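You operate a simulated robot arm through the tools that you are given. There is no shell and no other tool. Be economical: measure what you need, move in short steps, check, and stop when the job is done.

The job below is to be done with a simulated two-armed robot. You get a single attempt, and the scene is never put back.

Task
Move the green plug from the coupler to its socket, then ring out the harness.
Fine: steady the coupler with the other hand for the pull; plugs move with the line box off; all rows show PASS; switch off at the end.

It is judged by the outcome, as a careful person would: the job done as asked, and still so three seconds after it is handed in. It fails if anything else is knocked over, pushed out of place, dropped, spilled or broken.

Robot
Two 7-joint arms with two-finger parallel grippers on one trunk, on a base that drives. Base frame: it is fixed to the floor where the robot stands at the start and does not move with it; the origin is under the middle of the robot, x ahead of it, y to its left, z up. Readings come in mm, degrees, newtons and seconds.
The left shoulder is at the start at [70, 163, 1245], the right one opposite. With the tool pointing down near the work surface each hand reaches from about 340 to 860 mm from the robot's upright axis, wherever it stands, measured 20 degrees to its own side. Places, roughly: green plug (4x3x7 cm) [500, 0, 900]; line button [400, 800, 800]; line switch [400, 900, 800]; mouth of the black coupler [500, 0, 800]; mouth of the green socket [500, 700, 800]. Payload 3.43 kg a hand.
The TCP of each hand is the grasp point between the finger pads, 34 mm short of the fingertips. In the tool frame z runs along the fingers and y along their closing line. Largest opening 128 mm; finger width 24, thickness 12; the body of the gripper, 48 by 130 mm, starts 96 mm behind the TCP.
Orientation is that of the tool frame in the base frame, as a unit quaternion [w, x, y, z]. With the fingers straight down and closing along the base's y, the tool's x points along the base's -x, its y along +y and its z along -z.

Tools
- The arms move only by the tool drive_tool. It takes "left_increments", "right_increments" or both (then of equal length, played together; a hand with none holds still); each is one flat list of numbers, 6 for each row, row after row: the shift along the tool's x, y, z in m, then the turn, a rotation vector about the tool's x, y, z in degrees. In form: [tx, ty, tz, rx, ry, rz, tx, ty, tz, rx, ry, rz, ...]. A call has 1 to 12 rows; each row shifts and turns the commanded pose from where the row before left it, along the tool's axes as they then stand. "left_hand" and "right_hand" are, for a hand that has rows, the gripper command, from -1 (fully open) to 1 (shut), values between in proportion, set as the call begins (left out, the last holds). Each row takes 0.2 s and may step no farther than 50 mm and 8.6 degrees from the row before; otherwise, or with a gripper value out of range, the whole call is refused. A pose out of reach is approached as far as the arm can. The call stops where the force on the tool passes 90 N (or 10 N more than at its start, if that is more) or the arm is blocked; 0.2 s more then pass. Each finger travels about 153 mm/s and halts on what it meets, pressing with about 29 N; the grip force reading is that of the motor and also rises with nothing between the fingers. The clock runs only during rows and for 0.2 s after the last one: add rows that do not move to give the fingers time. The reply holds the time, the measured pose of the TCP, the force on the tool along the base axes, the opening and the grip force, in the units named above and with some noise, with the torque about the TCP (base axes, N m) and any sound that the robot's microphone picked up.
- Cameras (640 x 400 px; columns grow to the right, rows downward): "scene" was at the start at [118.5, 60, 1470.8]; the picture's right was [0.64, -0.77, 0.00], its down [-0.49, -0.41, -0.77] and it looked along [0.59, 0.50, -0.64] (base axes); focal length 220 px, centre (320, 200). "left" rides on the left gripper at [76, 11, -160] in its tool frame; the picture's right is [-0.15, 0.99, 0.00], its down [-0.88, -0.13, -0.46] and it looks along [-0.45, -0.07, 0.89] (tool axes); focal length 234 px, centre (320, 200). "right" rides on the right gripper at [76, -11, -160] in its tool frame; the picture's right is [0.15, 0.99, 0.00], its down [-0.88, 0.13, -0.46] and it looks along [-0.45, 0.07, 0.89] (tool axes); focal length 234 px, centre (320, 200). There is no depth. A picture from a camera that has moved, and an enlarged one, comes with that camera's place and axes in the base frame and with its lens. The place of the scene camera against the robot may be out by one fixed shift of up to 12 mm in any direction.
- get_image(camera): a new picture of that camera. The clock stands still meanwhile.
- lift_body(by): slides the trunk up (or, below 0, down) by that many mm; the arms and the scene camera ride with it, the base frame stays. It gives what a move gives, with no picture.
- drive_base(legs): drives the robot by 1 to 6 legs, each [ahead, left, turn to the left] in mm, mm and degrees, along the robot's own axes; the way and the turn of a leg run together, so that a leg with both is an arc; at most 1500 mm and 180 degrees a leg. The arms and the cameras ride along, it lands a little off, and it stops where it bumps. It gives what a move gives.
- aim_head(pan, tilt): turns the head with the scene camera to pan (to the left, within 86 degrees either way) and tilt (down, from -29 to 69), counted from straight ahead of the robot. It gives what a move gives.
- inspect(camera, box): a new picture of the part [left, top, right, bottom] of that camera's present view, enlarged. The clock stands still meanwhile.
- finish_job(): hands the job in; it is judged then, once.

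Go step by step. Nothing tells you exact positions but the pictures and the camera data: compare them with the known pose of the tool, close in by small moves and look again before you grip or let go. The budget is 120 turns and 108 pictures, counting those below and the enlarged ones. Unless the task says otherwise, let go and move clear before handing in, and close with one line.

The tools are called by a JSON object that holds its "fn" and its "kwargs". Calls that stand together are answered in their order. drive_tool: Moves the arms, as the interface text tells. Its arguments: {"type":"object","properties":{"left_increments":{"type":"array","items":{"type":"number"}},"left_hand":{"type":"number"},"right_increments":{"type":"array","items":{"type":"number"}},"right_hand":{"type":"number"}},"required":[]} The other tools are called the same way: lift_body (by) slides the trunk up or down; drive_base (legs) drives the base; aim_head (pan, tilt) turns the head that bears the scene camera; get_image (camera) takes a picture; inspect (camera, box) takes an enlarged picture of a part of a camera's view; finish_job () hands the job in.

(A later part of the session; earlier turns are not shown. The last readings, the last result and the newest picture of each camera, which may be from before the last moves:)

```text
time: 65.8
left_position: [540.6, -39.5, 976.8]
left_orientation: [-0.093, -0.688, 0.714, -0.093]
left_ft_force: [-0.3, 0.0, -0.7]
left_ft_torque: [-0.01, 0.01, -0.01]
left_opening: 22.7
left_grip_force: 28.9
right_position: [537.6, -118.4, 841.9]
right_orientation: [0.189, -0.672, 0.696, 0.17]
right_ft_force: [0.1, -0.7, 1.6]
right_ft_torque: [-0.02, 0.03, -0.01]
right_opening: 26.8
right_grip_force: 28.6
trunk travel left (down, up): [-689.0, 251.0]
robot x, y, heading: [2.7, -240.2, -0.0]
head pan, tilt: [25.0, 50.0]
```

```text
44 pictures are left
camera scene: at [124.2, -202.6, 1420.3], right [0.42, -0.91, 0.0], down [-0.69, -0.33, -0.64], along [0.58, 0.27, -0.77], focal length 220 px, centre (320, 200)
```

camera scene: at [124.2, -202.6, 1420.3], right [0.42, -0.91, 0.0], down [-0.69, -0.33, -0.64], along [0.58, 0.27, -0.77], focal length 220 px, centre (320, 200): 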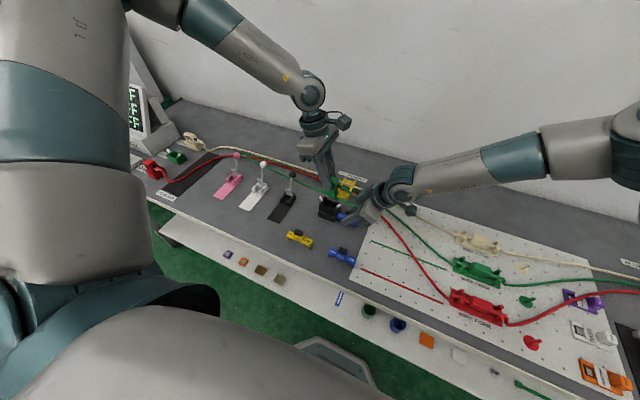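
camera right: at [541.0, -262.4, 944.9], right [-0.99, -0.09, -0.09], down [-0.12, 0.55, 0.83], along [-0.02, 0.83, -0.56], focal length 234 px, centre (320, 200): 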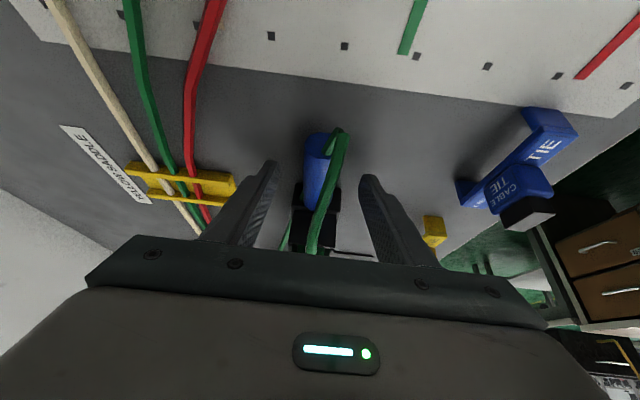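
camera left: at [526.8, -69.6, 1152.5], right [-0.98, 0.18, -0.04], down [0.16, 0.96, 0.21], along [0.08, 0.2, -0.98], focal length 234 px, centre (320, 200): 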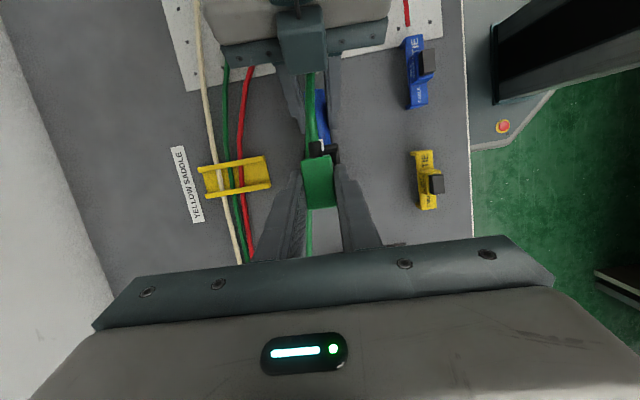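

The plug is fully out of the coupler. Releasing the coupler handle and backing the right hand away.

{"fn": "drive_tool", "kwargs": {"right_increments": [0, 0, 0, 0, 0, 0, 0, 0, 0, 0, 0, 0, 0, 0, -0.015, 0, 0, 0, 0, 0, -0.03, 0, 0, 0, 0, 0, -0.04, 0, 0, 0, 0, 0, -0.04, 0, 0, 0, 0, 0, -0.04, 0, 0, 0], "right_hand": -0.15}}

{"fn": "get_image", "kwargs": {"camera": "right"}}

{"fn": "get_image", "kwargs": {"camera": "scene"}}

```text
time: 67.4
left_position: [540.4, -39.4, 976.1]
left_orientation: [-0.092, -0.688, 0.714, -0.092]
left_ft_force: [0.4, -0.4, -1.0]
left_ft_torque: [0.01, -0.03, -0.01]
left_opening: 22.9
left_grip_force: 28.6
right_position: [537.8, -126.7, 854.7]
right_orientation: [0.189, -0.671, 0.696, 0.168]
right_ft_force: [0.3, -0.2, 0.3]
right_ft_torque: [-0.03, -0.04, 0.0]
right_opening: 73.8
right_grip_force: 0.0
right hand out of reach, approached as far as the arm can: row 4, 5, 6, 7
trunk travel left (down, up): [-689.0, 251.0]
robot x, y, heading: [-1.7, -240.8, -0.1]
head pan, tilt: [25.0, 50.0]
```

```text
43 pictures are left
camera right: at [540.4, -270.9, 957.5], right [-0.99, -0.09, -0.09], down [-0.12, 0.55, 0.83], along [-0.02, 0.83, -0.56], focal length 234 px, centre (320, 200)
```

right: 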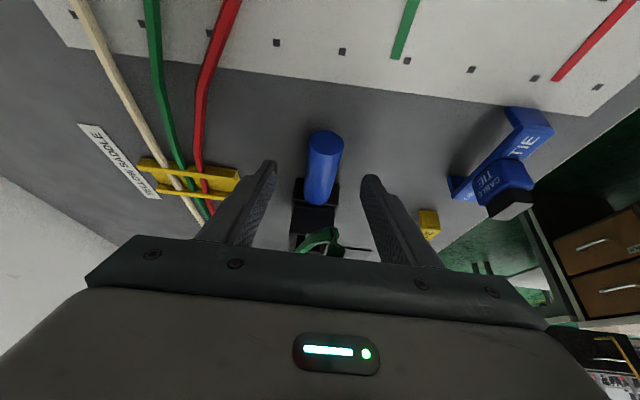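

```text
42 pictures are left
camera scene: at [124.6, -202.4, 1420.2], right [0.42, -0.91, 0.0], down [-0.69, -0.33, -0.64], along [0.58, 0.27, -0.77], focal length 220 px, centre (320, 200)
```

scene: 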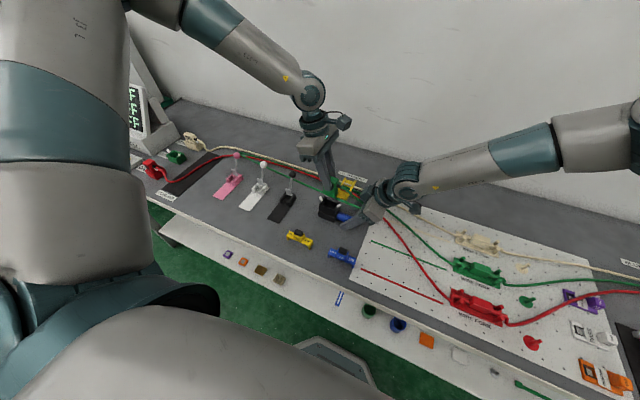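

The cable has come free of the handle; the right arm is just at its limit for backing off, so I'll raise the trunk 90 mm to lift both hands clear.

{"fn": "lift_body", "kwargs": {"by": 90}}

{"fn": "drive_tool", "kwargs": {"right_increments": [0, 0, 0, 0, 7.5, 0, 0, 0, 0, 0, 7.5, 0, 0, 0, 0, 0, 7.5, 0, 0, 0, 0, 0, 7.5, 0, 0.04, 0, -0.02, 0, 0, 5, 0.04, 0, -0.02, 0, 0, 8, 0.03, 0, -0.02, 0, 0, 8, 0, 0, 0, 0, 0, 8, 0, 0, 0, 0, 0, 8]}}

{"fn": "get_image", "kwargs": {"camera": "scene"}}

```text
time: 68.7
left_position: [542.2, -38.1, 1066.9]
left_orientation: [-0.092, -0.687, 0.715, -0.092]
left_ft_force: [0.2, 0.1, 0.3]
left_ft_torque: [0.0, 0.01, 0.0]
left_opening: 23.1
left_grip_force: 28.6
right_position: [537.3, -127.4, 944.6]
right_orientation: [0.19, -0.671, 0.697, 0.168]
right_ft_force: [-0.1, 0.1, 1.6]
right_ft_torque: [-0.03, 0.05, -0.01]
right_opening: 73.8
right_grip_force: 0.1
trunk travel left (down, up): [-779.0, 161.0]
robot x, y, heading: [-0.3, -240.9, 0.0]
head pan, tilt: [25.0, 50.0]
```

```text
time: 70.7
left_position: [541.9, -39.9, 1066.6]
left_orientation: [-0.092, -0.688, 0.714, -0.093]
left_ft_force: [-1.2, -0.2, -0.1]
left_ft_torque: [-0.03, 0.0, -0.01]
left_opening: 22.9
left_grip_force: 28.7
right_position: [522.2, -252.3, 942.6]
right_orientation: [0.126, -0.415, 0.874, 0.22]
right_ft_force: [0.1, 0.0, 0.3]
right_ft_torque: [-0.01, 0.0, 0.0]
right_opening: 73.5
right_grip_force: 0.0
right hand out of reach, approached as far as the arm can: row 1, 2, 3, 4
trunk travel left (down, up): [-779.0, 161.0]
robot x, y, heading: [1.4, -237.8, 0.1]
head pan, tilt: [25.0, 50.0]
```

```text
41 pictures are left
camera scene: at [124.5, -203.0, 1510.3], right [0.42, -0.91, 0.0], down [-0.69, -0.33, -0.64], along [0.58, 0.27, -0.77], focal length 220 px, centre (320, 200)
```

scene: 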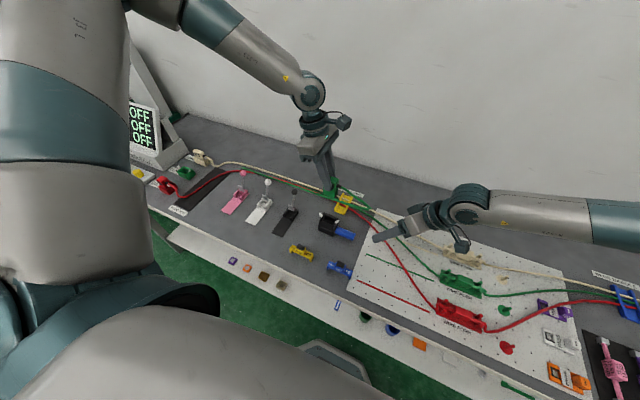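

Right hand up clear of everything, then drive left ~510 mm with the plug held high.

{"fn": "drive_tool", "kwargs": {"right_increments": [-0.016, 0.011, -0.035, 0, 0, 0, -0.016, 0.011, -0.035, 0, 0, 0, -0.016, 0.011, -0.035, 0, 0, 0]}}

{"fn": "drive_base", "kwargs": {"legs": [[0, 250, 0]]}}

{"fn": "get_image", "kwargs": {"camera": "scene"}}

```text
time: 71.5
left_position: [541.2, -37.9, 1065.5]
left_orientation: [-0.092, -0.688, 0.714, -0.093]
left_ft_force: [0.2, 0.0, -1.4]
left_ft_torque: [-0.01, 0.02, 0.01]
left_opening: 22.7
left_grip_force: 28.9
right_position: [522.0, -250.8, 1061.6]
right_orientation: [0.125, -0.416, 0.873, 0.221]
right_ft_force: [0.6, -0.1, 0.3]
right_ft_torque: [0.0, -0.01, -0.01]
right_opening: 73.6
right_grip_force: 0.2
trunk travel left (down, up): [-779.0, 161.0]
robot x, y, heading: [1.7, -243.4, 0.5]
head pan, tilt: [25.0, 50.0]
```

```text
time: 73.3
left_position: [540.7, 210.7, 1066.9]
left_orientation: [-0.092, -0.688, 0.714, -0.092]
left_ft_force: [-0.2, -0.1, -0.4]
left_ft_torque: [0.0, -0.04, -0.03]
left_opening: 22.8
left_grip_force: 29.6
right_position: [522.3, -0.9, 1061.2]
right_orientation: [0.126, -0.415, 0.873, 0.22]
right_ft_force: [-0.2, -0.3, 1.0]
right_ft_torque: [0.01, -0.01, 0.03]
right_opening: 73.7
right_grip_force: 0.0
trunk travel left (down, up): [-779.0, 161.0]
robot x, y, heading: [1.9, 8.3, 0.4]
head pan, tilt: [25.0, 50.0]
```

```text
40 pictures are left
camera scene: at [123.6, 45.8, 1510.3], right [0.43, -0.91, 0.0], down [-0.69, -0.33, -0.64], along [0.58, 0.27, -0.77], focal length 220 px, centre (320, 200)
```

scene: 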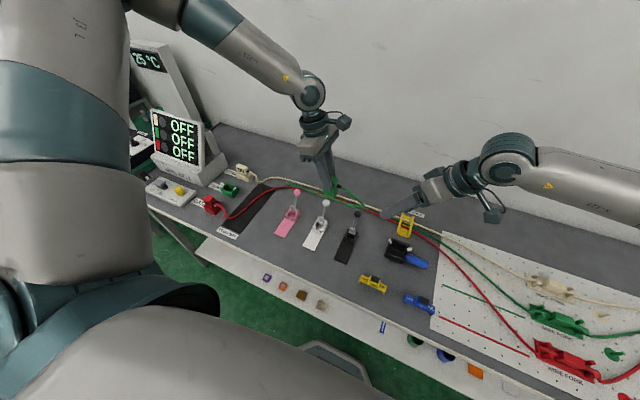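

{"fn": "drive_base", "kwargs": {"legs": [[0, 262, 0]]}}

{"fn": "get_image", "kwargs": {"camera": "left"}}

{"fn": "get_image", "kwargs": {"camera": "scene"}}

```text
time: 75.2
left_position: [538.9, 473.0, 1066.9]
left_orientation: [-0.092, -0.689, 0.713, -0.092]
left_ft_force: [0.3, -0.4, -0.2]
left_ft_torque: [0.02, 0.0, 0.0]
left_opening: 22.8
left_grip_force: 29.3
right_position: [521.0, 260.4, 1060.8]
right_orientation: [0.126, -0.417, 0.873, 0.22]
right_ft_force: [0.4, -0.2, 0.2]
right_ft_torque: [0.04, -0.01, 0.02]
right_opening: 73.5
right_grip_force: 0.0
trunk travel left (down, up): [-779.0, 161.0]
robot x, y, heading: [0.0, 268.7, 0.4]
head pan, tilt: [25.0, 50.0]
```

```text
39 pictures are left
camera left: at [524.2, 441.5, 1242.5], right [-0.98, 0.17, -0.04], down [0.16, 0.96, 0.21], along [0.08, 0.2, -0.98], focal length 234 px, centre (320, 200)
```

left: 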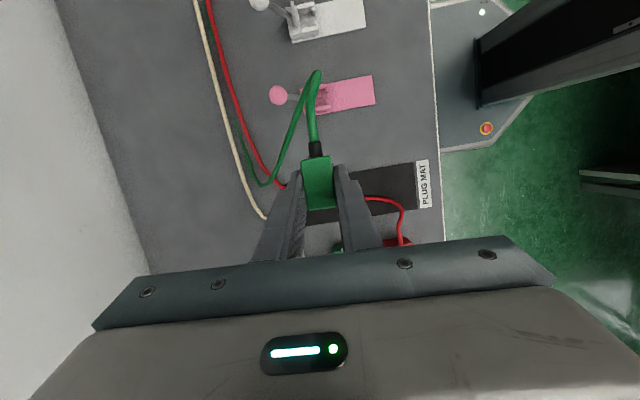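

```text
38 pictures are left
camera scene: at [122.3, 306.8, 1510.3], right [0.43, -0.9, 0.0], down [-0.69, -0.33, -0.64], along [0.58, 0.28, -0.77], focal length 220 px, centre (320, 200)
```

scene: 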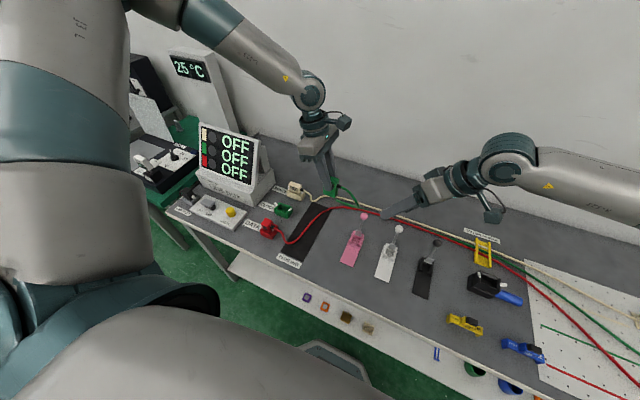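

The plug hangs well with slack cable. I'll step the left hand toward -x to get a clear view of the socket beside the held plug.

{"fn": "drive_tool", "kwargs": {"left_increments": [-0.015, 0.0355, -0.0042, 0, 0, 0, -0.015, 0.0355, -0.0042, 0, 0, 0, -0.015, 0.0355, -0.0042, 0, 0, 0, -0.015, 0.0355, -0.0042, 0, 0, 0]}}

{"fn": "get_image", "kwargs": {"camera": "left"}}

{"fn": "inspect", "kwargs": {"camera": "scene", "box": [160, 110, 320, 250]}}

```text
time: 76.2
left_position: [397.7, 540.7, 1068.4]
left_orientation: [-0.093, -0.689, 0.713, -0.093]
left_ft_force: [0.1, -0.2, -0.7]
left_ft_torque: [-0.02, 0.0, 0.0]
left_opening: 22.9
left_grip_force: 28.7
right_position: [519.9, 262.6, 1062.5]
right_orientation: [0.127, -0.418, 0.873, 0.219]
right_ft_force: [0.2, -0.6, 0.1]
right_ft_torque: [-0.01, -0.02, -0.01]
right_opening: 73.7
right_grip_force: 0.1
trunk travel left (down, up): [-779.0, 161.0]
robot x, y, heading: [1.3, 269.7, 0.6]
head pan, tilt: [25.0, 50.0]
```

```text
37 pictures are left
camera left: at [383.3, 510.3, 1243.4], right [-0.98, 0.18, -0.05], down [0.16, 0.96, 0.21], along [0.08, 0.2, -0.98], focal length 234 px, centre (320, 200)
```

left: 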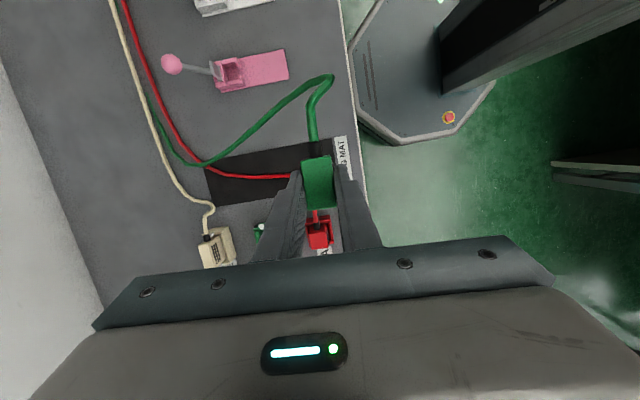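

```text
2.86 times, centred on (240, 180) of scene
camera zoom: at [119.6, 309.3, 1510.5], right [0.43, -0.9, 0.0], down [-0.69, -0.33, -0.64], along [0.58, 0.27, -0.77], focal length 629 px, centre (549, 257)
```

zoom: 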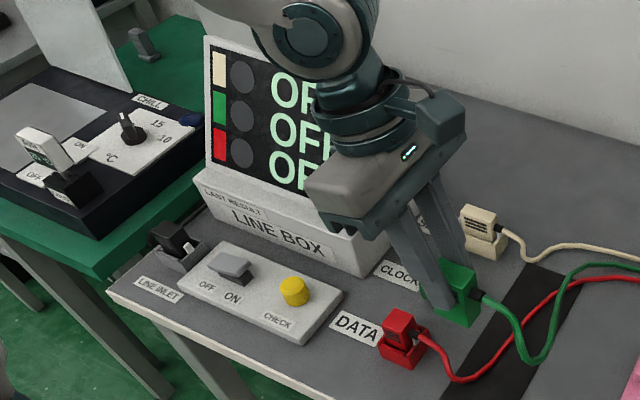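

{"fn": "drive_tool", "kwargs": {"left_increments": [-0.042, -0.0024, -0.0112, 0, 0, 0, -0.042, -0.0024, -0.0112, 0, 0, 0, -0.042, -0.0024, -0.0112, 0, 0, 0]}}

{"fn": "inspect", "kwargs": {"camera": "left", "box": [200, 120, 360, 250]}}

```text
time: 77.0
left_position: [412.3, 670.3, 1064.7]
left_orientation: [-0.093, -0.689, 0.713, -0.093]
left_ft_force: [0.4, -0.2, 0.0]
left_ft_torque: [0.0, -0.03, 0.0]
left_opening: 22.8
left_grip_force: 29.0
right_position: [520.8, 261.8, 1061.2]
right_orientation: [0.126, -0.417, 0.873, 0.219]
right_ft_force: [-0.1, 0.2, 0.4]
right_ft_torque: [0.01, 0.0, 0.02]
right_opening: 73.7
right_grip_force: 0.1
trunk travel left (down, up): [-779.0, 161.0]
robot x, y, heading: [-2.5, 268.8, 0.6]
head pan, tilt: [25.0, 50.0]
```

```text
3.08 times, centred on (280, 185) of left
camera zoom: at [397.3, 639.0, 1241.3], right [-0.98, 0.18, -0.04], down [0.16, 0.96, 0.21], along [0.08, 0.2, -0.98], focal length 720 px, centre (443, 246)
```

zoom: 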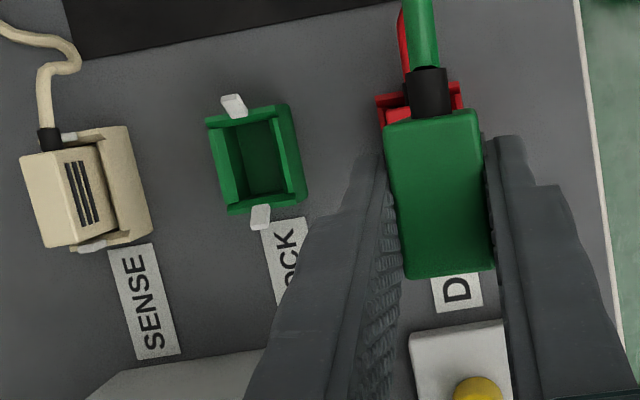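

{"fn": "inspect", "kwargs": {"camera": "left", "box": [258, 146, 308, 198]}}

{"fn": "inspect", "kwargs": {"camera": "left", "box": [300, 130, 370, 220]}}

```text
7.69 times, centred on (283, 172) of left
camera zoom: at [397.3, 639.0, 1241.3], right [-0.98, 0.18, -0.04], down [0.16, 0.96, 0.21], along [0.08, 0.2, -0.98], focal length 1801 px, centre (605, 415)
```

zoom: 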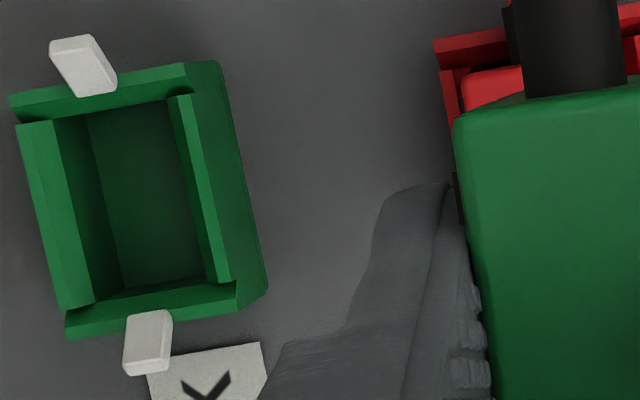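

```text
4.44 times, centred on (335, 175) of left
camera zoom: at [397.3, 639.0, 1241.3], right [-0.98, 0.18, -0.04], down [0.16, 0.96, 0.21], along [0.08, 0.2, -0.98], focal length 1041 px, centre (253, 311)
```

zoom: 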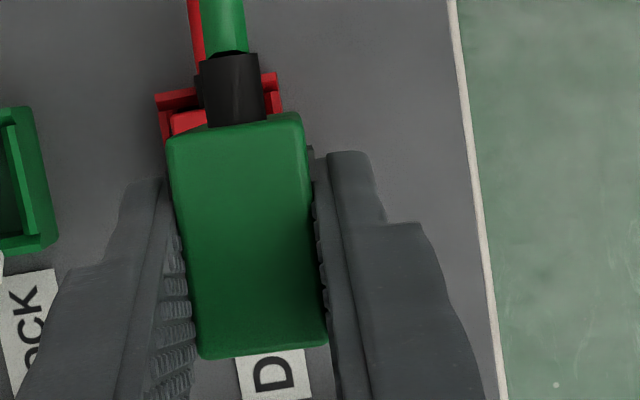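

Socket opening seems centred near (524, 655). To remove the height ambiguity I'll view it from the opposite (+x) side too.

{"fn": "drive_tool", "kwargs": {"left_increments": [-0.0016, -0.0456, -0.0002, 0, 0, 0, -0.0016, -0.0456, -0.0002, 0, 0, 0, -0.0016, -0.0456, -0.0002, 0, 0, 0, -0.0016, -0.0456, -0.0002, 0, 0, 0, -0.0016, -0.0456, -0.0002, 0, 0, 0]}}

{"fn": "inspect", "kwargs": {"camera": "left", "box": [300, 120, 460, 250]}}

```text
time: 78.2
left_position: [639.0, 669.3, 1066.3]
left_orientation: [-0.092, -0.689, 0.713, -0.092]
left_ft_force: [-0.1, -0.3, 0.3]
left_ft_torque: [-0.02, -0.02, 0.0]
left_opening: 23.2
left_grip_force: 28.9
right_position: [523.0, 260.8, 1060.0]
right_orientation: [0.124, -0.418, 0.873, 0.22]
right_ft_force: [0.1, 0.1, -0.4]
right_ft_torque: [0.0, -0.02, 0.01]
right_opening: 73.6
right_grip_force: 0.0
trunk travel left (down, up): [-779.0, 161.0]
robot x, y, heading: [1.3, 271.5, 0.2]
head pan, tilt: [25.0, 50.0]
```

```text
3.08 times, centred on (380, 185) of left
camera zoom: at [625.3, 638.9, 1241.7], right [-0.98, 0.17, -0.04], down [0.16, 0.96, 0.21], along [0.08, 0.2, -0.98], focal length 720 px, centre (135, 246)
```

zoom: 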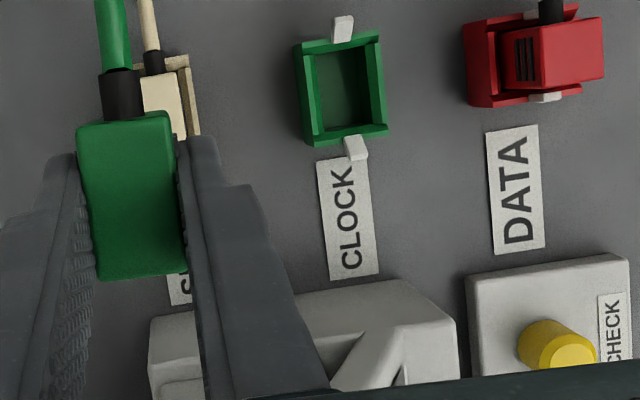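

{"fn": "inspect", "kwargs": {"camera": "left", "box": [360, 122, 412, 174]}}

```text
7.69 times, centred on (386, 148) of left
camera zoom: at [625.3, 638.9, 1241.7], right [-0.98, 0.17, -0.04], down [0.16, 0.96, 0.21], along [0.08, 0.2, -0.98], focal length 1801 px, centre (-188, 600)
```

zoom: 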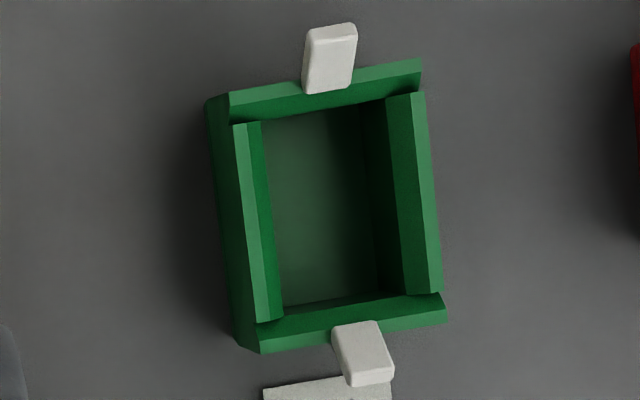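

Socket rim centre ≈ (529.4, 655.4, 835), and the held plug sits at about (-0.7, -4.7) from the TCP, about 2° clockwise of the socket. Moving above it with a 2° correction.

{"fn": "drive_tool", "kwargs": {"left_increments": [0.0042, 0.0362, 0.001, 0, 0, 0, 0.0042, 0.0362, 0.001, 0, 0, 0, 0.0042, 0.0362, 0.001, 0.52, 0, -1.93, -0.0071, 0, 0.0266, 0, 0, 0, -0.0071, 0, 0.0266, 0, 0, 0, -0.0071, 0, 0.0266, 0, 0, 0, -0.0071, 0, 0.0266, 0, 0, 0, 0, 0, 0, 0, 0, 0]}}

{"fn": "get_image", "kwargs": {"camera": "left"}}

{"fn": "inspect", "kwargs": {"camera": "scene", "box": [240, 160, 320, 220]}}

```text
time: 80.0
left_position: [527.2, 662.1, 956.3]
left_orientation: [-0.09, -0.701, 0.701, -0.093]
left_ft_force: [-1.6, 0.4, -1.0]
left_ft_torque: [0.0, -0.02, -0.05]
left_opening: 23.1
left_grip_force: 28.9
right_position: [520.1, 261.3, 1061.0]
right_orientation: [0.126, -0.418, 0.872, 0.22]
right_ft_force: [0.4, -0.3, 0.6]
right_ft_torque: [0.01, -0.03, 0.02]
right_opening: 73.6
right_grip_force: 0.1
trunk travel left (down, up): [-779.0, 161.0]
robot x, y, heading: [-3.9, 270.3, 0.5]
head pan, tilt: [25.0, 50.0]
```

```text
30 pictures are left
camera left: at [514.3, 630.7, 1132.3], right [-0.99, 0.14, -0.04], down [0.13, 0.97, 0.21], along [0.07, 0.2, -0.98], focal length 234 px, centre (320, 200)
```

left: 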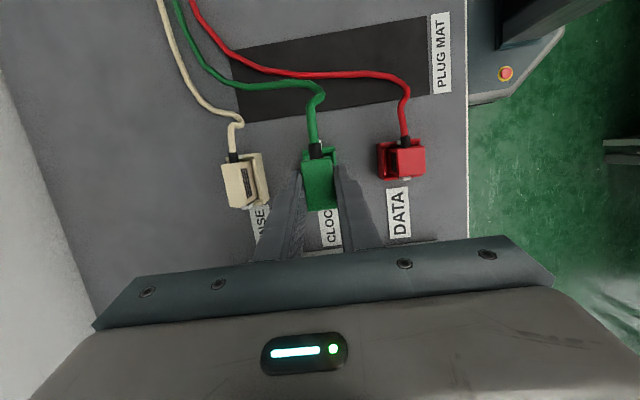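

```text
6.67 times, centred on (280, 190) of scene
camera zoom: at [121.7, 307.9, 1510.3], right [0.43, -0.9, 0.0], down [-0.69, -0.33, -0.64], along [0.58, 0.28, -0.77], focal length 1467 px, centre (587, 267)
```

zoom: 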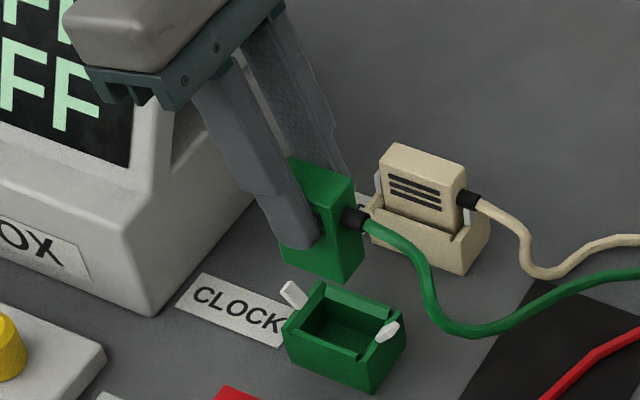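

Nearly over it. Applying a small correction (-2, -1) and lowering close to the rim to compare edges.

{"fn": "drive_tool", "kwargs": {"left_increments": [-0.0021, 0.001, 0.0098, 0, 0, 0, -0.0021, 0.001, 0.0098, 0, 0, 0, 0, 0, 0, 0, 0, 0]}}

{"fn": "inspect", "kwargs": {"camera": "scene", "box": [255, 180, 315, 225]}}

{"fn": "inspect", "kwargs": {"camera": "left", "box": [280, 130, 360, 220]}}

```text
time: 80.8
left_position: [527.3, 661.5, 936.9]
left_orientation: [0.089, 0.701, -0.701, 0.095]
left_ft_force: [0.1, -0.3, 0.1]
left_ft_torque: [-0.02, -0.04, 0.0]
left_opening: 22.9
left_grip_force: 29.2
right_position: [521.0, 260.0, 1060.5]
right_orientation: [0.127, -0.417, 0.873, 0.22]
right_ft_force: [-0.3, 0.1, 0.6]
right_ft_torque: [-0.02, -0.04, 0.01]
right_opening: 73.6
right_grip_force: 0.1
trunk travel left (down, up): [-779.0, 161.0]
robot x, y, heading: [0.3, 268.6, 0.1]
head pan, tilt: [25.0, 50.0]
```

```text
8.89 times, centred on (285, 202) of scene
camera zoom: at [122.0, 307.9, 1510.3], right [0.43, -0.9, 0.0], down [-0.69, -0.33, -0.64], along [0.58, 0.28, -0.77], focal length 1956 px, centre (631, 178)
```

zoom: 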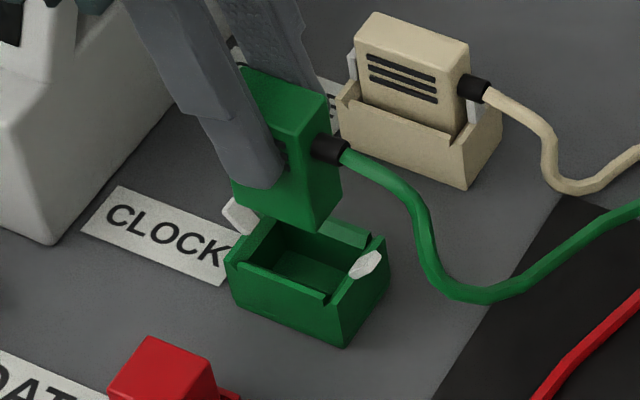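

```text
4.44 times, centred on (320, 175) of left
camera zoom: at [514.2, 629.9, 1112.2], right [-0.99, 0.14, -0.04], down [0.13, 0.97, 0.21], along [0.07, 0.21, -0.98], focal length 1041 px, centre (320, 311)
```

zoom: 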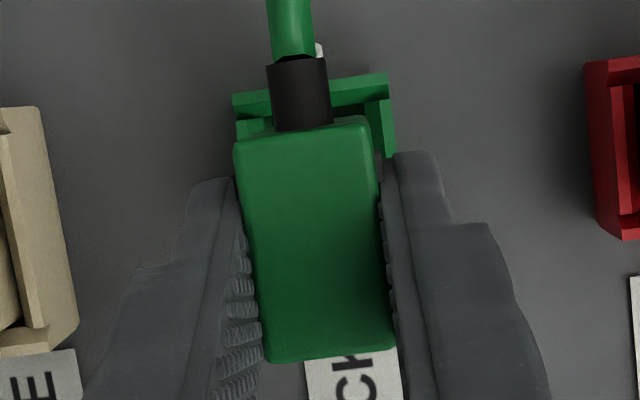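

Plug and socket line up within about 1 mm in this view. Shifting +1.2 mm in x and entering gently.

{"fn": "drive_tool", "kwargs": {"left_increments": [-0.0013, -0.0012, 0.0048, 0, 0, 0, -0.0013, 0, 0.0048, 0, 0, 0, -0.0013, 0, 0.0048, 0, 0, 0, -0.0013, 0, 0.0048, 0, 0, 0]}}

{"fn": "inspect", "kwargs": {"camera": "scene", "box": [255, 180, 315, 225]}}

```text
time: 81.8
left_position: [530.2, 662.1, 916.9]
left_orientation: [0.09, 0.701, -0.701, 0.094]
left_ft_force: [-0.6, 0.2, -1.0]
left_ft_torque: [0.01, 0.02, 0.0]
left_opening: 23.0
left_grip_force: 28.5
right_position: [520.5, 260.8, 1060.4]
right_orientation: [0.126, -0.417, 0.873, 0.22]
right_ft_force: [-0.4, 0.0, -0.6]
right_ft_torque: [0.01, 0.0, 0.02]
right_opening: 73.7
right_grip_force: 0.2
trunk travel left (down, up): [-779.0, 161.0]
robot x, y, heading: [-1.1, 268.2, 0.4]
head pan, tilt: [25.0, 50.0]
```

```text
8.89 times, centred on (285, 202) of scene
camera zoom: at [122.5, 308.1, 1510.2], right [0.43, -0.9, 0.0], down [-0.69, -0.33, -0.64], along [0.58, 0.28, -0.77], focal length 1956 px, centre (631, 178)
```

zoom: 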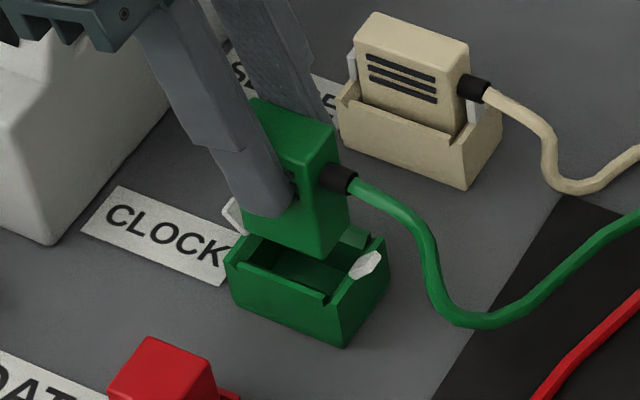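

{"fn": "drive_tool", "kwargs": {"left_increments": [-0.0011, 0, 0.0039, 0, 0, 0, -0.0011, 0, 0.0039, 0, 0, 0, -0.0011, 0, 0.0039, 0, 0, 0, -0.0011, 0, 0.0039, 0, 0, 0]}}

{"fn": "inspect", "kwargs": {"camera": "scene", "box": [255, 180, 315, 225]}}

```text
time: 82.8
left_position: [531.1, 660.3, 900.3]
left_orientation: [0.091, 0.701, -0.701, 0.094]
left_ft_force: [-0.4, -0.1, -0.7]
left_ft_torque: [0.0, -0.02, 0.02]
left_opening: 23.0
left_grip_force: 28.9
right_position: [519.4, 261.8, 1059.7]
right_orientation: [0.125, -0.417, 0.873, 0.22]
right_ft_force: [-0.1, -1.0, 0.6]
right_ft_torque: [0.02, 0.05, 0.0]
right_opening: 73.5
right_grip_force: 0.1
trunk travel left (down, up): [-779.0, 161.0]
robot x, y, heading: [-1.3, 268.7, 0.4]
head pan, tilt: [25.0, 50.0]
```

```text
8.89 times, centred on (285, 202) of scene
camera zoom: at [122.5, 308.1, 1510.2], right [0.43, -0.9, 0.0], down [-0.69, -0.33, -0.64], along [0.58, 0.28, -0.77], focal length 1956 px, centre (631, 178)
```

zoom: 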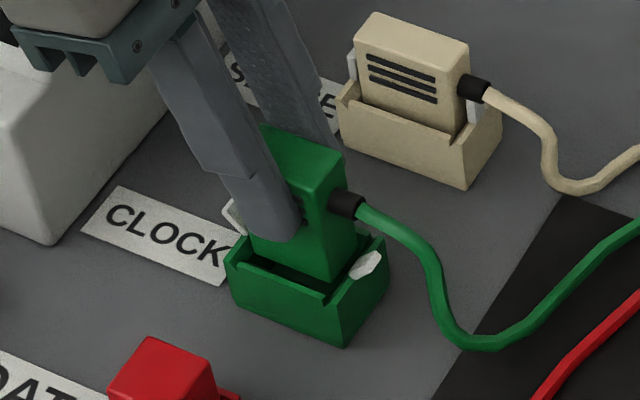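

{"fn": "drive_tool", "kwargs": {"left_increments": [-0.0008, 0, 0.0029, 0, 0, 0, -0.0008, 0, 0.0029, 0, 0, 0, -0.0008, 0, 0.0029, 0, 0, 0, -0.0008, 0, 0.0029, 0, 0, 0]}}

{"fn": "inspect", "kwargs": {"camera": "scene", "box": [255, 180, 315, 225]}}

```text
time: 83.8
left_position: [529.6, 660.5, 887.3]
left_orientation: [0.09, 0.701, -0.701, 0.094]
left_ft_force: [0.0, 0.1, -0.7]
left_ft_torque: [0.01, 0.01, 0.02]
left_opening: 23.0
left_grip_force: 28.5
right_position: [521.9, 261.3, 1060.0]
right_orientation: [0.125, -0.417, 0.873, 0.22]
right_ft_force: [0.3, 0.5, -0.6]
right_ft_torque: [-0.02, 0.01, -0.03]
right_opening: 73.4
right_grip_force: 0.0
trunk travel left (down, up): [-779.0, 161.0]
robot x, y, heading: [-0.2, 268.4, 0.6]
head pan, tilt: [25.0, 50.0]
```

```text
8.89 times, centred on (285, 202) of scene
camera zoom: at [122.5, 307.9, 1510.2], right [0.43, -0.9, 0.0], down [-0.69, -0.33, -0.64], along [0.58, 0.28, -0.77], focal length 1956 px, centre (631, 178)
```

zoom: 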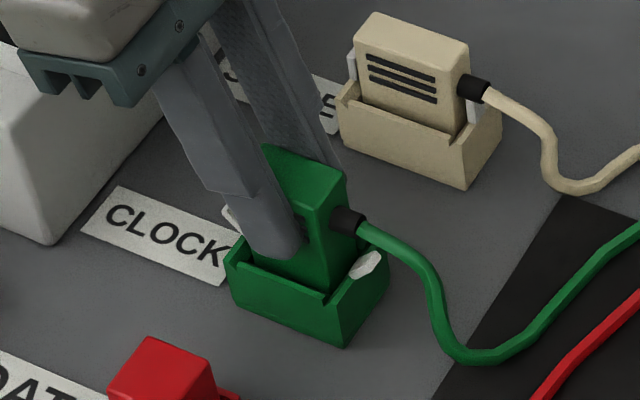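

{"fn": "drive_tool", "kwargs": {"left_increments": [-0.0006, 0, 0.0024, 0, 0, 0, -0.0006, 0, 0.0024, 0, 0, 0, -0.0006, 0, 0.0024, 0, 0, 0, -0.0006, 0, 0.0024, 0, 0, 0]}}

{"fn": "inspect", "kwargs": {"camera": "scene", "box": [255, 180, 315, 225]}}

```text
time: 84.8
left_position: [530.1, 660.2, 877.9]
left_orientation: [0.091, 0.702, -0.7, 0.094]
left_ft_force: [-0.1, -0.3, 1.0]
left_ft_torque: [0.02, -0.01, 0.01]
left_opening: 22.8
left_grip_force: 28.5
right_position: [521.0, 261.7, 1060.6]
right_orientation: [0.125, -0.417, 0.873, 0.221]
right_ft_force: [0.8, -0.8, 0.1]
right_ft_torque: [-0.01, 0.01, 0.0]
right_opening: 73.5
right_grip_force: 0.1
trunk travel left (down, up): [-779.0, 161.0]
robot x, y, heading: [-1.5, 269.8, 0.4]
head pan, tilt: [25.0, 50.0]
```

```text
8.89 times, centred on (285, 202) of scene
camera zoom: at [122.4, 307.5, 1510.3], right [0.43, -0.9, 0.0], down [-0.69, -0.33, -0.64], along [0.58, 0.28, -0.77], focal length 1956 px, centre (631, 178)
```

zoom: 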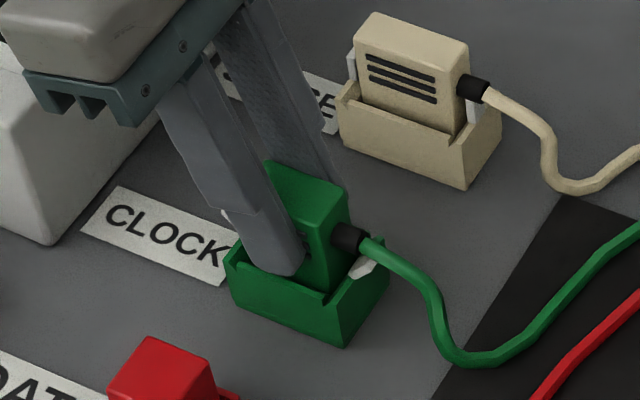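

Going deeper with no resistance yet; pressing on in small steps until it seats.

{"fn": "drive_tool", "kwargs": {"left_increments": [-0.0005, 0, 0.0019, 0, 0, 0, -0.0005, 0, 0.0019, 0, 0, 0, -0.0005, 0, 0.0019, 0, 0, 0]}}

{"fn": "inspect", "kwargs": {"camera": "scene", "box": [255, 180, 315, 225]}}

```text
time: 85.6
left_position: [529.2, 661.4, 874.6]
left_orientation: [0.089, 0.702, -0.7, 0.095]
left_ft_force: [-1.2, 4.9, 20.4]
left_ft_torque: [0.03, 0.23, -0.08]
left_opening: 22.7
left_grip_force: 29.5
right_position: [519.5, 261.0, 1062.0]
right_orientation: [0.125, -0.418, 0.872, 0.219]
right_ft_force: [-0.4, -0.4, 0.0]
right_ft_torque: [-0.01, 0.01, 0.02]
right_opening: 73.7
right_grip_force: 0.2
trunk travel left (down, up): [-779.0, 161.0]
robot x, y, heading: [-2.0, 269.2, 0.4]
head pan, tilt: [25.0, 50.0]
```

```text
8.89 times, centred on (285, 202) of scene
camera zoom: at [120.0, 307.2, 1510.8], right [0.43, -0.9, 0.0], down [-0.69, -0.33, -0.64], along [0.58, 0.28, -0.77], focal length 1956 px, centre (631, 178)
```

zoom: 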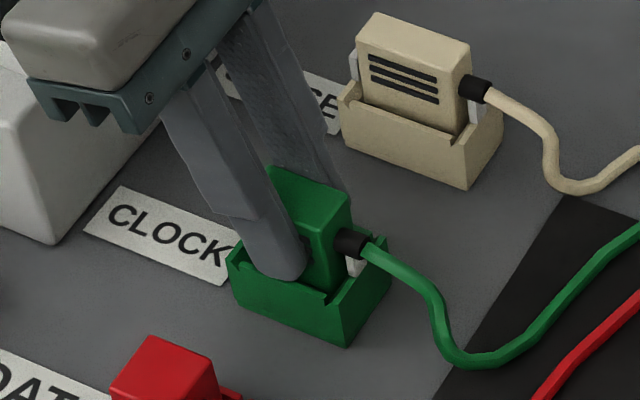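

The latch stands upright and 20 N of resistance says it's bottoming. One small extra push, then release.

{"fn": "drive_tool", "kwargs": {"left_increments": [-0.0004, 0, 0.0015, 0, 0, 0, 0, 0, 0, 0, 0, 0]}}

{"fn": "drive_tool", "kwargs": {"left_increments": [0.0006, 0, -0.0023, 0, 0, 0, 0, 0, 0, 0, 0, 0]}}

{"fn": "drive_tool", "kwargs": {"left_increments": [0, 0, 0, 0, 0, 0, 0, 0, 0, 0, 0, 0, 0.005, 0, -0.019, 0, 0, 0, 0.008, 0, -0.029, 0, 0, 0, 0.01, 0, -0.038, 0, 0, 0], "left_hand": 0.1}}

{"fn": "inspect", "kwargs": {"camera": "scene", "box": [160, 120, 340, 240]}}

```text
time: 86.2
left_position: [528.4, 660.4, 873.0]
left_orientation: [0.089, 0.701, -0.701, 0.096]
left_ft_force: [1.9, 6.2, 25.2]
left_ft_torque: [0.05, 0.18, -0.06]
left_opening: 22.6
left_grip_force: 29.2
right_position: [520.4, 261.6, 1062.6]
right_orientation: [0.126, -0.418, 0.872, 0.22]
right_ft_force: [-0.5, 0.5, -0.2]
right_ft_torque: [0.03, 0.01, 0.0]
right_opening: 73.4
right_grip_force: 0.3
trunk travel left (down, up): [-779.0, 161.0]
robot x, y, heading: [0.5, 270.6, 0.4]
head pan, tilt: [25.0, 50.0]
```

```text
time: 86.8
left_position: [529.5, 659.9, 872.1]
left_orientation: [0.091, 0.702, -0.7, 0.093]
left_ft_force: [2.1, 1.3, 0.5]
left_ft_torque: [0.09, -0.2, 0.02]
left_opening: 22.7
left_grip_force: 28.9
right_position: [521.2, 261.1, 1060.2]
right_orientation: [0.125, -0.417, 0.873, 0.219]
right_ft_force: [-0.3, 0.4, 0.1]
right_ft_torque: [0.0, 0.01, -0.02]
right_opening: 73.8
right_grip_force: 0.0
trunk travel left (down, up): [-779.0, 161.0]
robot x, y, heading: [1.1, 272.6, 0.4]
head pan, tilt: [25.0, 50.0]
```

```text
time: 88.0
left_position: [527.6, 659.4, 963.7]
left_orientation: [-0.09, -0.701, 0.701, -0.095]
left_ft_force: [0.1, 0.4, -0.4]
left_ft_torque: [-0.03, -0.03, 0.03]
left_opening: 57.6
left_grip_force: 0.0
right_position: [519.0, 262.0, 1061.3]
right_orientation: [0.126, -0.419, 0.872, 0.22]
right_ft_force: [-0.5, -0.1, 0.4]
right_ft_torque: [-0.01, -0.04, 0.02]
right_opening: 73.6
right_grip_force: 0.0
trunk travel left (down, up): [-779.0, 161.0]
robot x, y, heading: [-1.2, 270.4, 0.5]
head pan, tilt: [25.0, 50.0]
```

```text
3.33 times, centred on (250, 180) of scene
camera zoom: at [120.7, 307.9, 1510.3], right [0.43, -0.9, 0.0], down [-0.69, -0.33, -0.64], along [0.58, 0.28, -0.77], focal length 733 px, centre (553, 267)
```

zoom: 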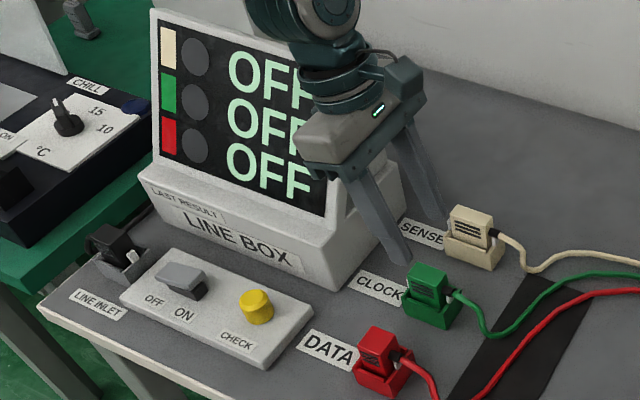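

The green plug is seated like its neighbours. Now to the switch; a close look at it.

{"fn": "inspect", "kwargs": {"camera": "scene", "box": [175, 175, 255, 230]}}

```text
7.27 times, centred on (215, 202) of scene
camera zoom: at [120.7, 307.9, 1510.3], right [0.43, -0.9, 0.0], down [-0.69, -0.33, -0.64], along [0.58, 0.28, -0.77], focal length 1600 px, centre (1084, 182)
```

zoom: 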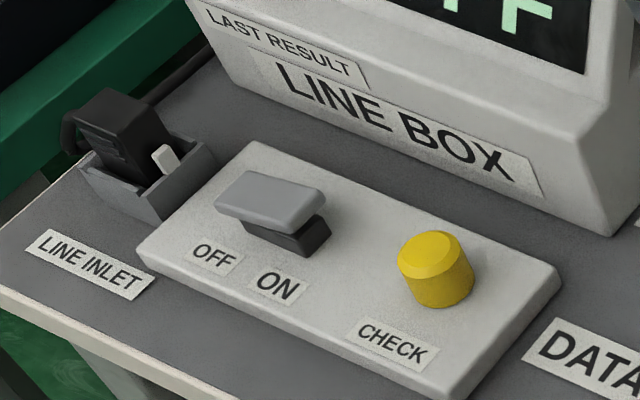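

The switch is a rocker: the ON end (-y side) stands up. I'll raise the left hand, straighten it, turn it to face the panel and close the fingers to use as a pusher.

{"fn": "drive_tool", "kwargs": {"left_increments": [0.012, 0, -0.045, 0, 0, 0, 0.012, 0, -0.045, 0, 0, 0, 0, 0, 0, 0, -7.5, 0, 0, 0, 0, 0, -7.5, 0]}}

{"fn": "drive_tool", "kwargs": {"left_increments": [0, 0, 0, 0, 0, 8.2, 0, 0, 0, 0, 0, 8.2, 0, 0, 0, 0, 0, 8.2, 0, 0, 0, 0, 0, 8.2, 0, 0, 0, 0, 0, 8.2, 0, 0, 0, 0, 0, 8.2, 0, 0, 0, 0, 0, 8.2, 0, 0, 0, 0, 0, 8.2, 0, 0, 0, 0, 0, 8.2, 0, 0, 0, 0, 0, 8.2, 0, 0, 0, 0, 0, 8], "left_hand": 1}}

{"fn": "drive_tool", "kwargs": {"left_increments": [0.043, 0.02, 0, 0, 0, 0, 0.043, 0.02, 0, 0, 0, 0, 0.043, 0.02, 0, 0, 0, 0, 0, 0.046, 0, 0, 0, 0]}}

{"fn": "get_image", "kwargs": {"camera": "left"}}

```text
time: 89.0
left_position: [529.0, 657.4, 1057.2]
left_orientation: [-0.003, 0.708, -0.707, 0.0]
left_ft_force: [-0.3, 0.0, 0.2]
left_ft_torque: [0.04, 0.02, 0.01]
left_opening: 57.7
left_grip_force: 0.0
right_position: [521.6, 259.8, 1060.2]
right_orientation: [0.126, -0.417, 0.873, 0.221]
right_ft_force: [0.1, -0.8, -0.5]
right_ft_torque: [0.05, 0.0, -0.01]
right_opening: 73.5
right_grip_force: 0.1
trunk travel left (down, up): [-779.0, 161.0]
robot x, y, heading: [-0.3, 269.7, 0.4]
head pan, tilt: [25.0, 50.0]
```

```text
time: 91.4
left_position: [528.5, 660.7, 1055.9]
left_orientation: [0.001, 0.0, 1.0, 0.0]
left_ft_force: [0.4, -1.1, -0.5]
left_ft_torque: [0.03, 0.01, 0.02]
left_opening: 0.0
left_grip_force: 29.1
right_position: [519.8, 262.7, 1060.8]
right_orientation: [0.125, -0.417, 0.873, 0.22]
right_ft_force: [0.2, 0.7, 0.3]
right_ft_torque: [0.01, -0.01, 0.04]
right_opening: 73.7
right_grip_force: 0.1
trunk travel left (down, up): [-779.0, 161.0]
robot x, y, heading: [-1.1, 274.2, 0.4]
head pan, tilt: [25.0, 50.0]
```

```text
time: 92.4
left_position: [399.2, 767.9, 1053.1]
left_orientation: [0.004, 0.0, 1.0, -0.002]
left_ft_force: [0.0, 0.1, 0.4]
left_ft_torque: [0.0, -0.03, 0.02]
left_opening: 0.0
left_grip_force: 28.6
right_position: [519.3, 263.3, 1061.0]
right_orientation: [0.125, -0.418, 0.873, 0.218]
right_ft_force: [-0.3, 1.0, -0.7]
right_ft_torque: [-0.04, -0.02, -0.01]
right_opening: 73.7
right_grip_force: 0.0
trunk travel left (down, up): [-779.0, 161.0]
robot x, y, heading: [-3.5, 268.4, 0.3]
head pan, tilt: [25.0, 50.0]
```

```text
19 pictures are left
camera left: at [320.7, 779.7, 1214.0], right [0.15, 0.99, 0.0], down [0.88, -0.13, 0.46], along [0.46, -0.07, -0.89], focal length 234 px, centre (320, 200)
```

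left: 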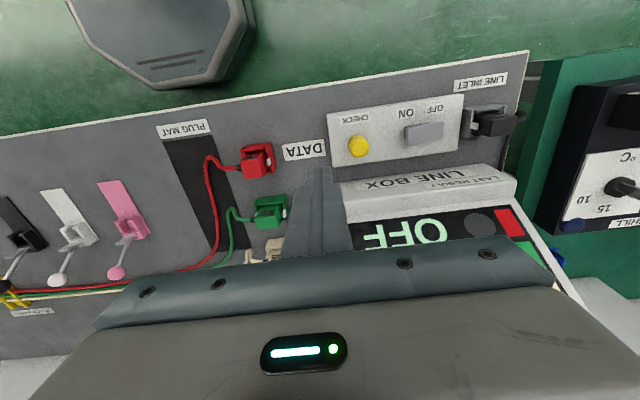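

Button ≈ (425, 825), rocker ON end ≈ (422, 910). Moving over the rocker's ON end and looking closer.

{"fn": "drive_tool", "kwargs": {"left_increments": [-0.0058, 0.035, 0.02, 0, 0, 0, -0.0058, 0.035, 0.02, 0, 0, 0, -0.0058, 0.035, 0.02, 0, 0, 0, -0.0058, 0.035, 0.02, 0, 0, 0]}}

{"fn": "inspect", "kwargs": {"camera": "left", "box": [220, 80, 420, 210]}}

```text
time: 93.4
left_position: [422.9, 908.4, 974.0]
left_orientation: [0.002, 0.0, 1.0, -0.001]
left_ft_force: [0.5, 0.0, -0.5]
left_ft_torque: [-0.02, 0.03, 0.02]
left_opening: 0.0
left_grip_force: 29.1
right_position: [520.8, 263.0, 1060.9]
right_orientation: [0.125, -0.417, 0.873, 0.22]
right_ft_force: [0.1, 0.5, 0.4]
right_ft_torque: [-0.02, 0.02, 0.01]
right_opening: 73.8
right_grip_force: 0.0
trunk travel left (down, up): [-779.0, 161.0]
robot x, y, heading: [0.0, 267.6, 0.7]
head pan, tilt: [25.0, 50.0]
```

```text
3.08 times, centred on (320, 145) of left
camera zoom: at [345.7, 920.0, 1134.8], right [0.14, 0.99, 0.0], down [0.88, -0.13, 0.46], along [0.46, -0.07, -0.89], focal length 720 px, centre (320, 369)
```

zoom: 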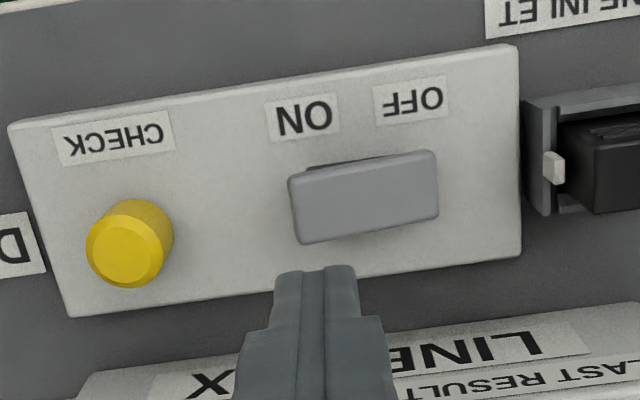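

{"fn": "drive_tool", "kwargs": {"left_increments": [0, -0.003, 0.025, 0, 0, 0, 0, 0, 0.025, 0, 0, 0, 0, 0, 0.02, 0, 0, 0, 0, 0, 0.005, 0, 0, 0, 0, 0, 0.004, 0, 0, 0, 0, 0, 0.004, 0, 0, 0, 0, 0, 0.004, 0, 0, 0]}}

{"fn": "inspect", "kwargs": {"camera": "left", "box": [220, 80, 420, 210]}}

```text
time: 95.0
left_position: [422.3, 903.4, 887.7]
left_orientation: [0.003, -0.001, 1.0, 0.001]
left_ft_force: [-0.9, -1.8, 1.7]
left_ft_torque: [-0.07, 0.04, 0.01]
left_opening: 0.0
left_grip_force: 28.9
right_position: [519.4, 260.5, 1061.1]
right_orientation: [0.126, -0.416, 0.873, 0.221]
right_ft_force: [0.1, 0.1, -0.4]
right_ft_torque: [0.0, -0.02, -0.02]
right_opening: 73.8
right_grip_force: 0.1
trunk travel left (down, up): [-779.0, 161.0]
robot x, y, heading: [-1.5, 268.6, 0.2]
head pan, tilt: [25.0, 50.0]
```

```text
3.08 times, centred on (320, 145) of left
camera zoom: at [345.2, 914.9, 1049.7], right [0.14, 0.99, 0.0], down [0.88, -0.13, 0.46], along [0.46, -0.07, -0.89], focal length 720 px, centre (320, 369)
```

zoom: 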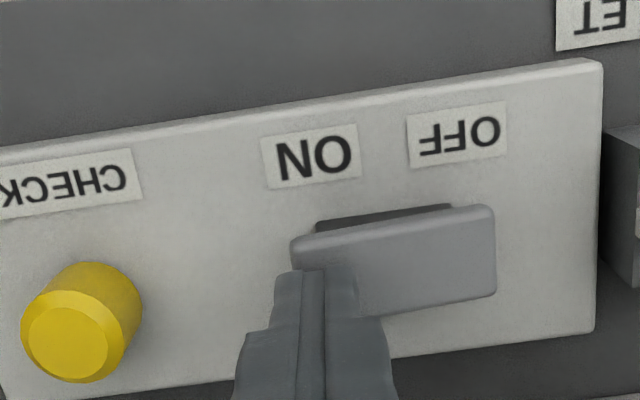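

Tip is just over the ON end. Pressing in small steps.

{"fn": "drive_tool", "kwargs": {"left_increments": [0, 0, 0.003, 0, 0, 0, 0, 0, 0.003, 0, 0, 0, 0, 0, 0.003, 0, 0, 0, 0, 0, 0.003, 0, 0, 0]}}

```text
time: 96.0
left_position: [422.4, 903.8, 882.1]
left_orientation: [0.006, -0.001, 1.0, 0.003]
left_ft_force: [-3.2, 3.0, 34.1]
left_ft_torque: [0.49, 0.29, 0.06]
left_opening: 0.0
left_grip_force: 28.6
right_position: [517.9, 259.8, 1063.8]
right_orientation: [0.126, -0.418, 0.872, 0.221]
right_ft_force: [-0.4, -0.1, 0.7]
right_ft_torque: [0.01, 0.04, 0.02]
right_opening: 73.5
right_grip_force: 0.1
trunk travel left (down, up): [-779.0, 161.0]
robot x, y, heading: [2.8, 268.9, 0.3]
head pan, tilt: [25.0, 50.0]
```

{"fn": "get_image", "kwargs": {"camera": "scene"}}

{"fn": "inspect", "kwargs": {"camera": "left", "box": [220, 80, 420, 210]}}

```text
16 pictures are left
camera scene: at [118.8, 304.5, 1511.2], right [0.43, -0.9, 0.0], down [-0.69, -0.33, -0.65], along [0.58, 0.28, -0.76], focal length 220 px, centre (320, 200)
```

scene: 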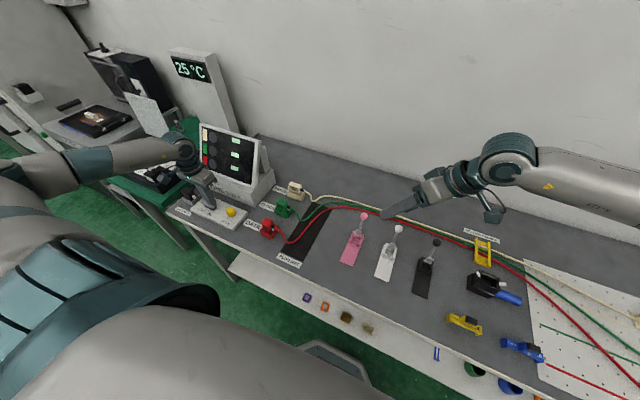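

```text
3.08 times, centred on (320, 145) of left
camera zoom: at [343.5, 914.1, 1042.6], right [0.14, 0.99, 0.01], down [0.88, -0.13, 0.47], along [0.46, -0.06, -0.88], focal length 720 px, centre (320, 369)
```

zoom: 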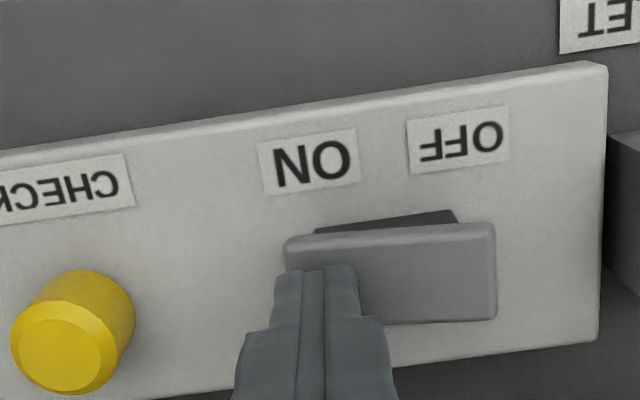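

The screen changed, so it's on. Lifting off and reading the screen.

{"fn": "drive_tool", "kwargs": {"left_increments": [0, 0, -0.01, 0, 0, 0, 0, 0, -0.03, 0, 0, 0, 0, 0, -0.02, 0, 0, 0]}}

{"fn": "inspect", "kwargs": {"camera": "scene", "box": [170, 110, 300, 230]}}

```text
time: 96.8
left_position: [422.5, 901.8, 935.2]
left_orientation: [0.001, -0.001, 1.0, -0.001]
left_ft_force: [0.2, 0.1, 0.2]
left_ft_torque: [-0.01, 0.0, -0.03]
left_opening: 0.0
left_grip_force: 29.2
right_position: [521.2, 260.9, 1060.5]
right_orientation: [0.126, -0.417, 0.873, 0.221]
right_ft_force: [1.0, 0.2, -0.1]
right_ft_torque: [0.05, 0.03, -0.01]
right_opening: 73.5
right_grip_force: 0.0
trunk travel left (down, up): [-779.0, 161.0]
robot x, y, heading: [2.4, 267.8, 0.4]
head pan, tilt: [25.0, 50.0]
```

```text
3.33 times, centred on (235, 170) of scene
camera zoom: at [122.0, 307.7, 1510.1], right [0.43, -0.9, 0.0], down [-0.69, -0.33, -0.64], along [0.58, 0.28, -0.77], focal length 733 px, centre (603, 300)
```

zoom: 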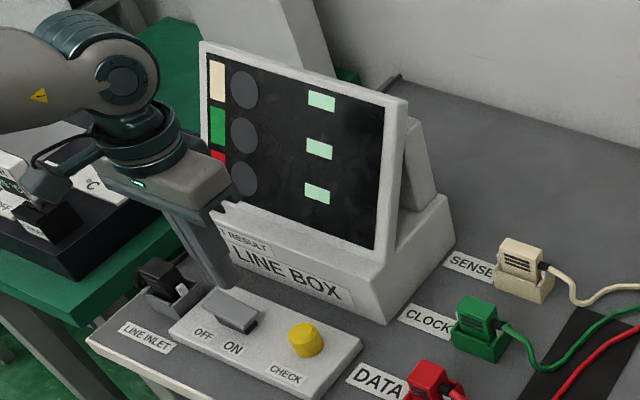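

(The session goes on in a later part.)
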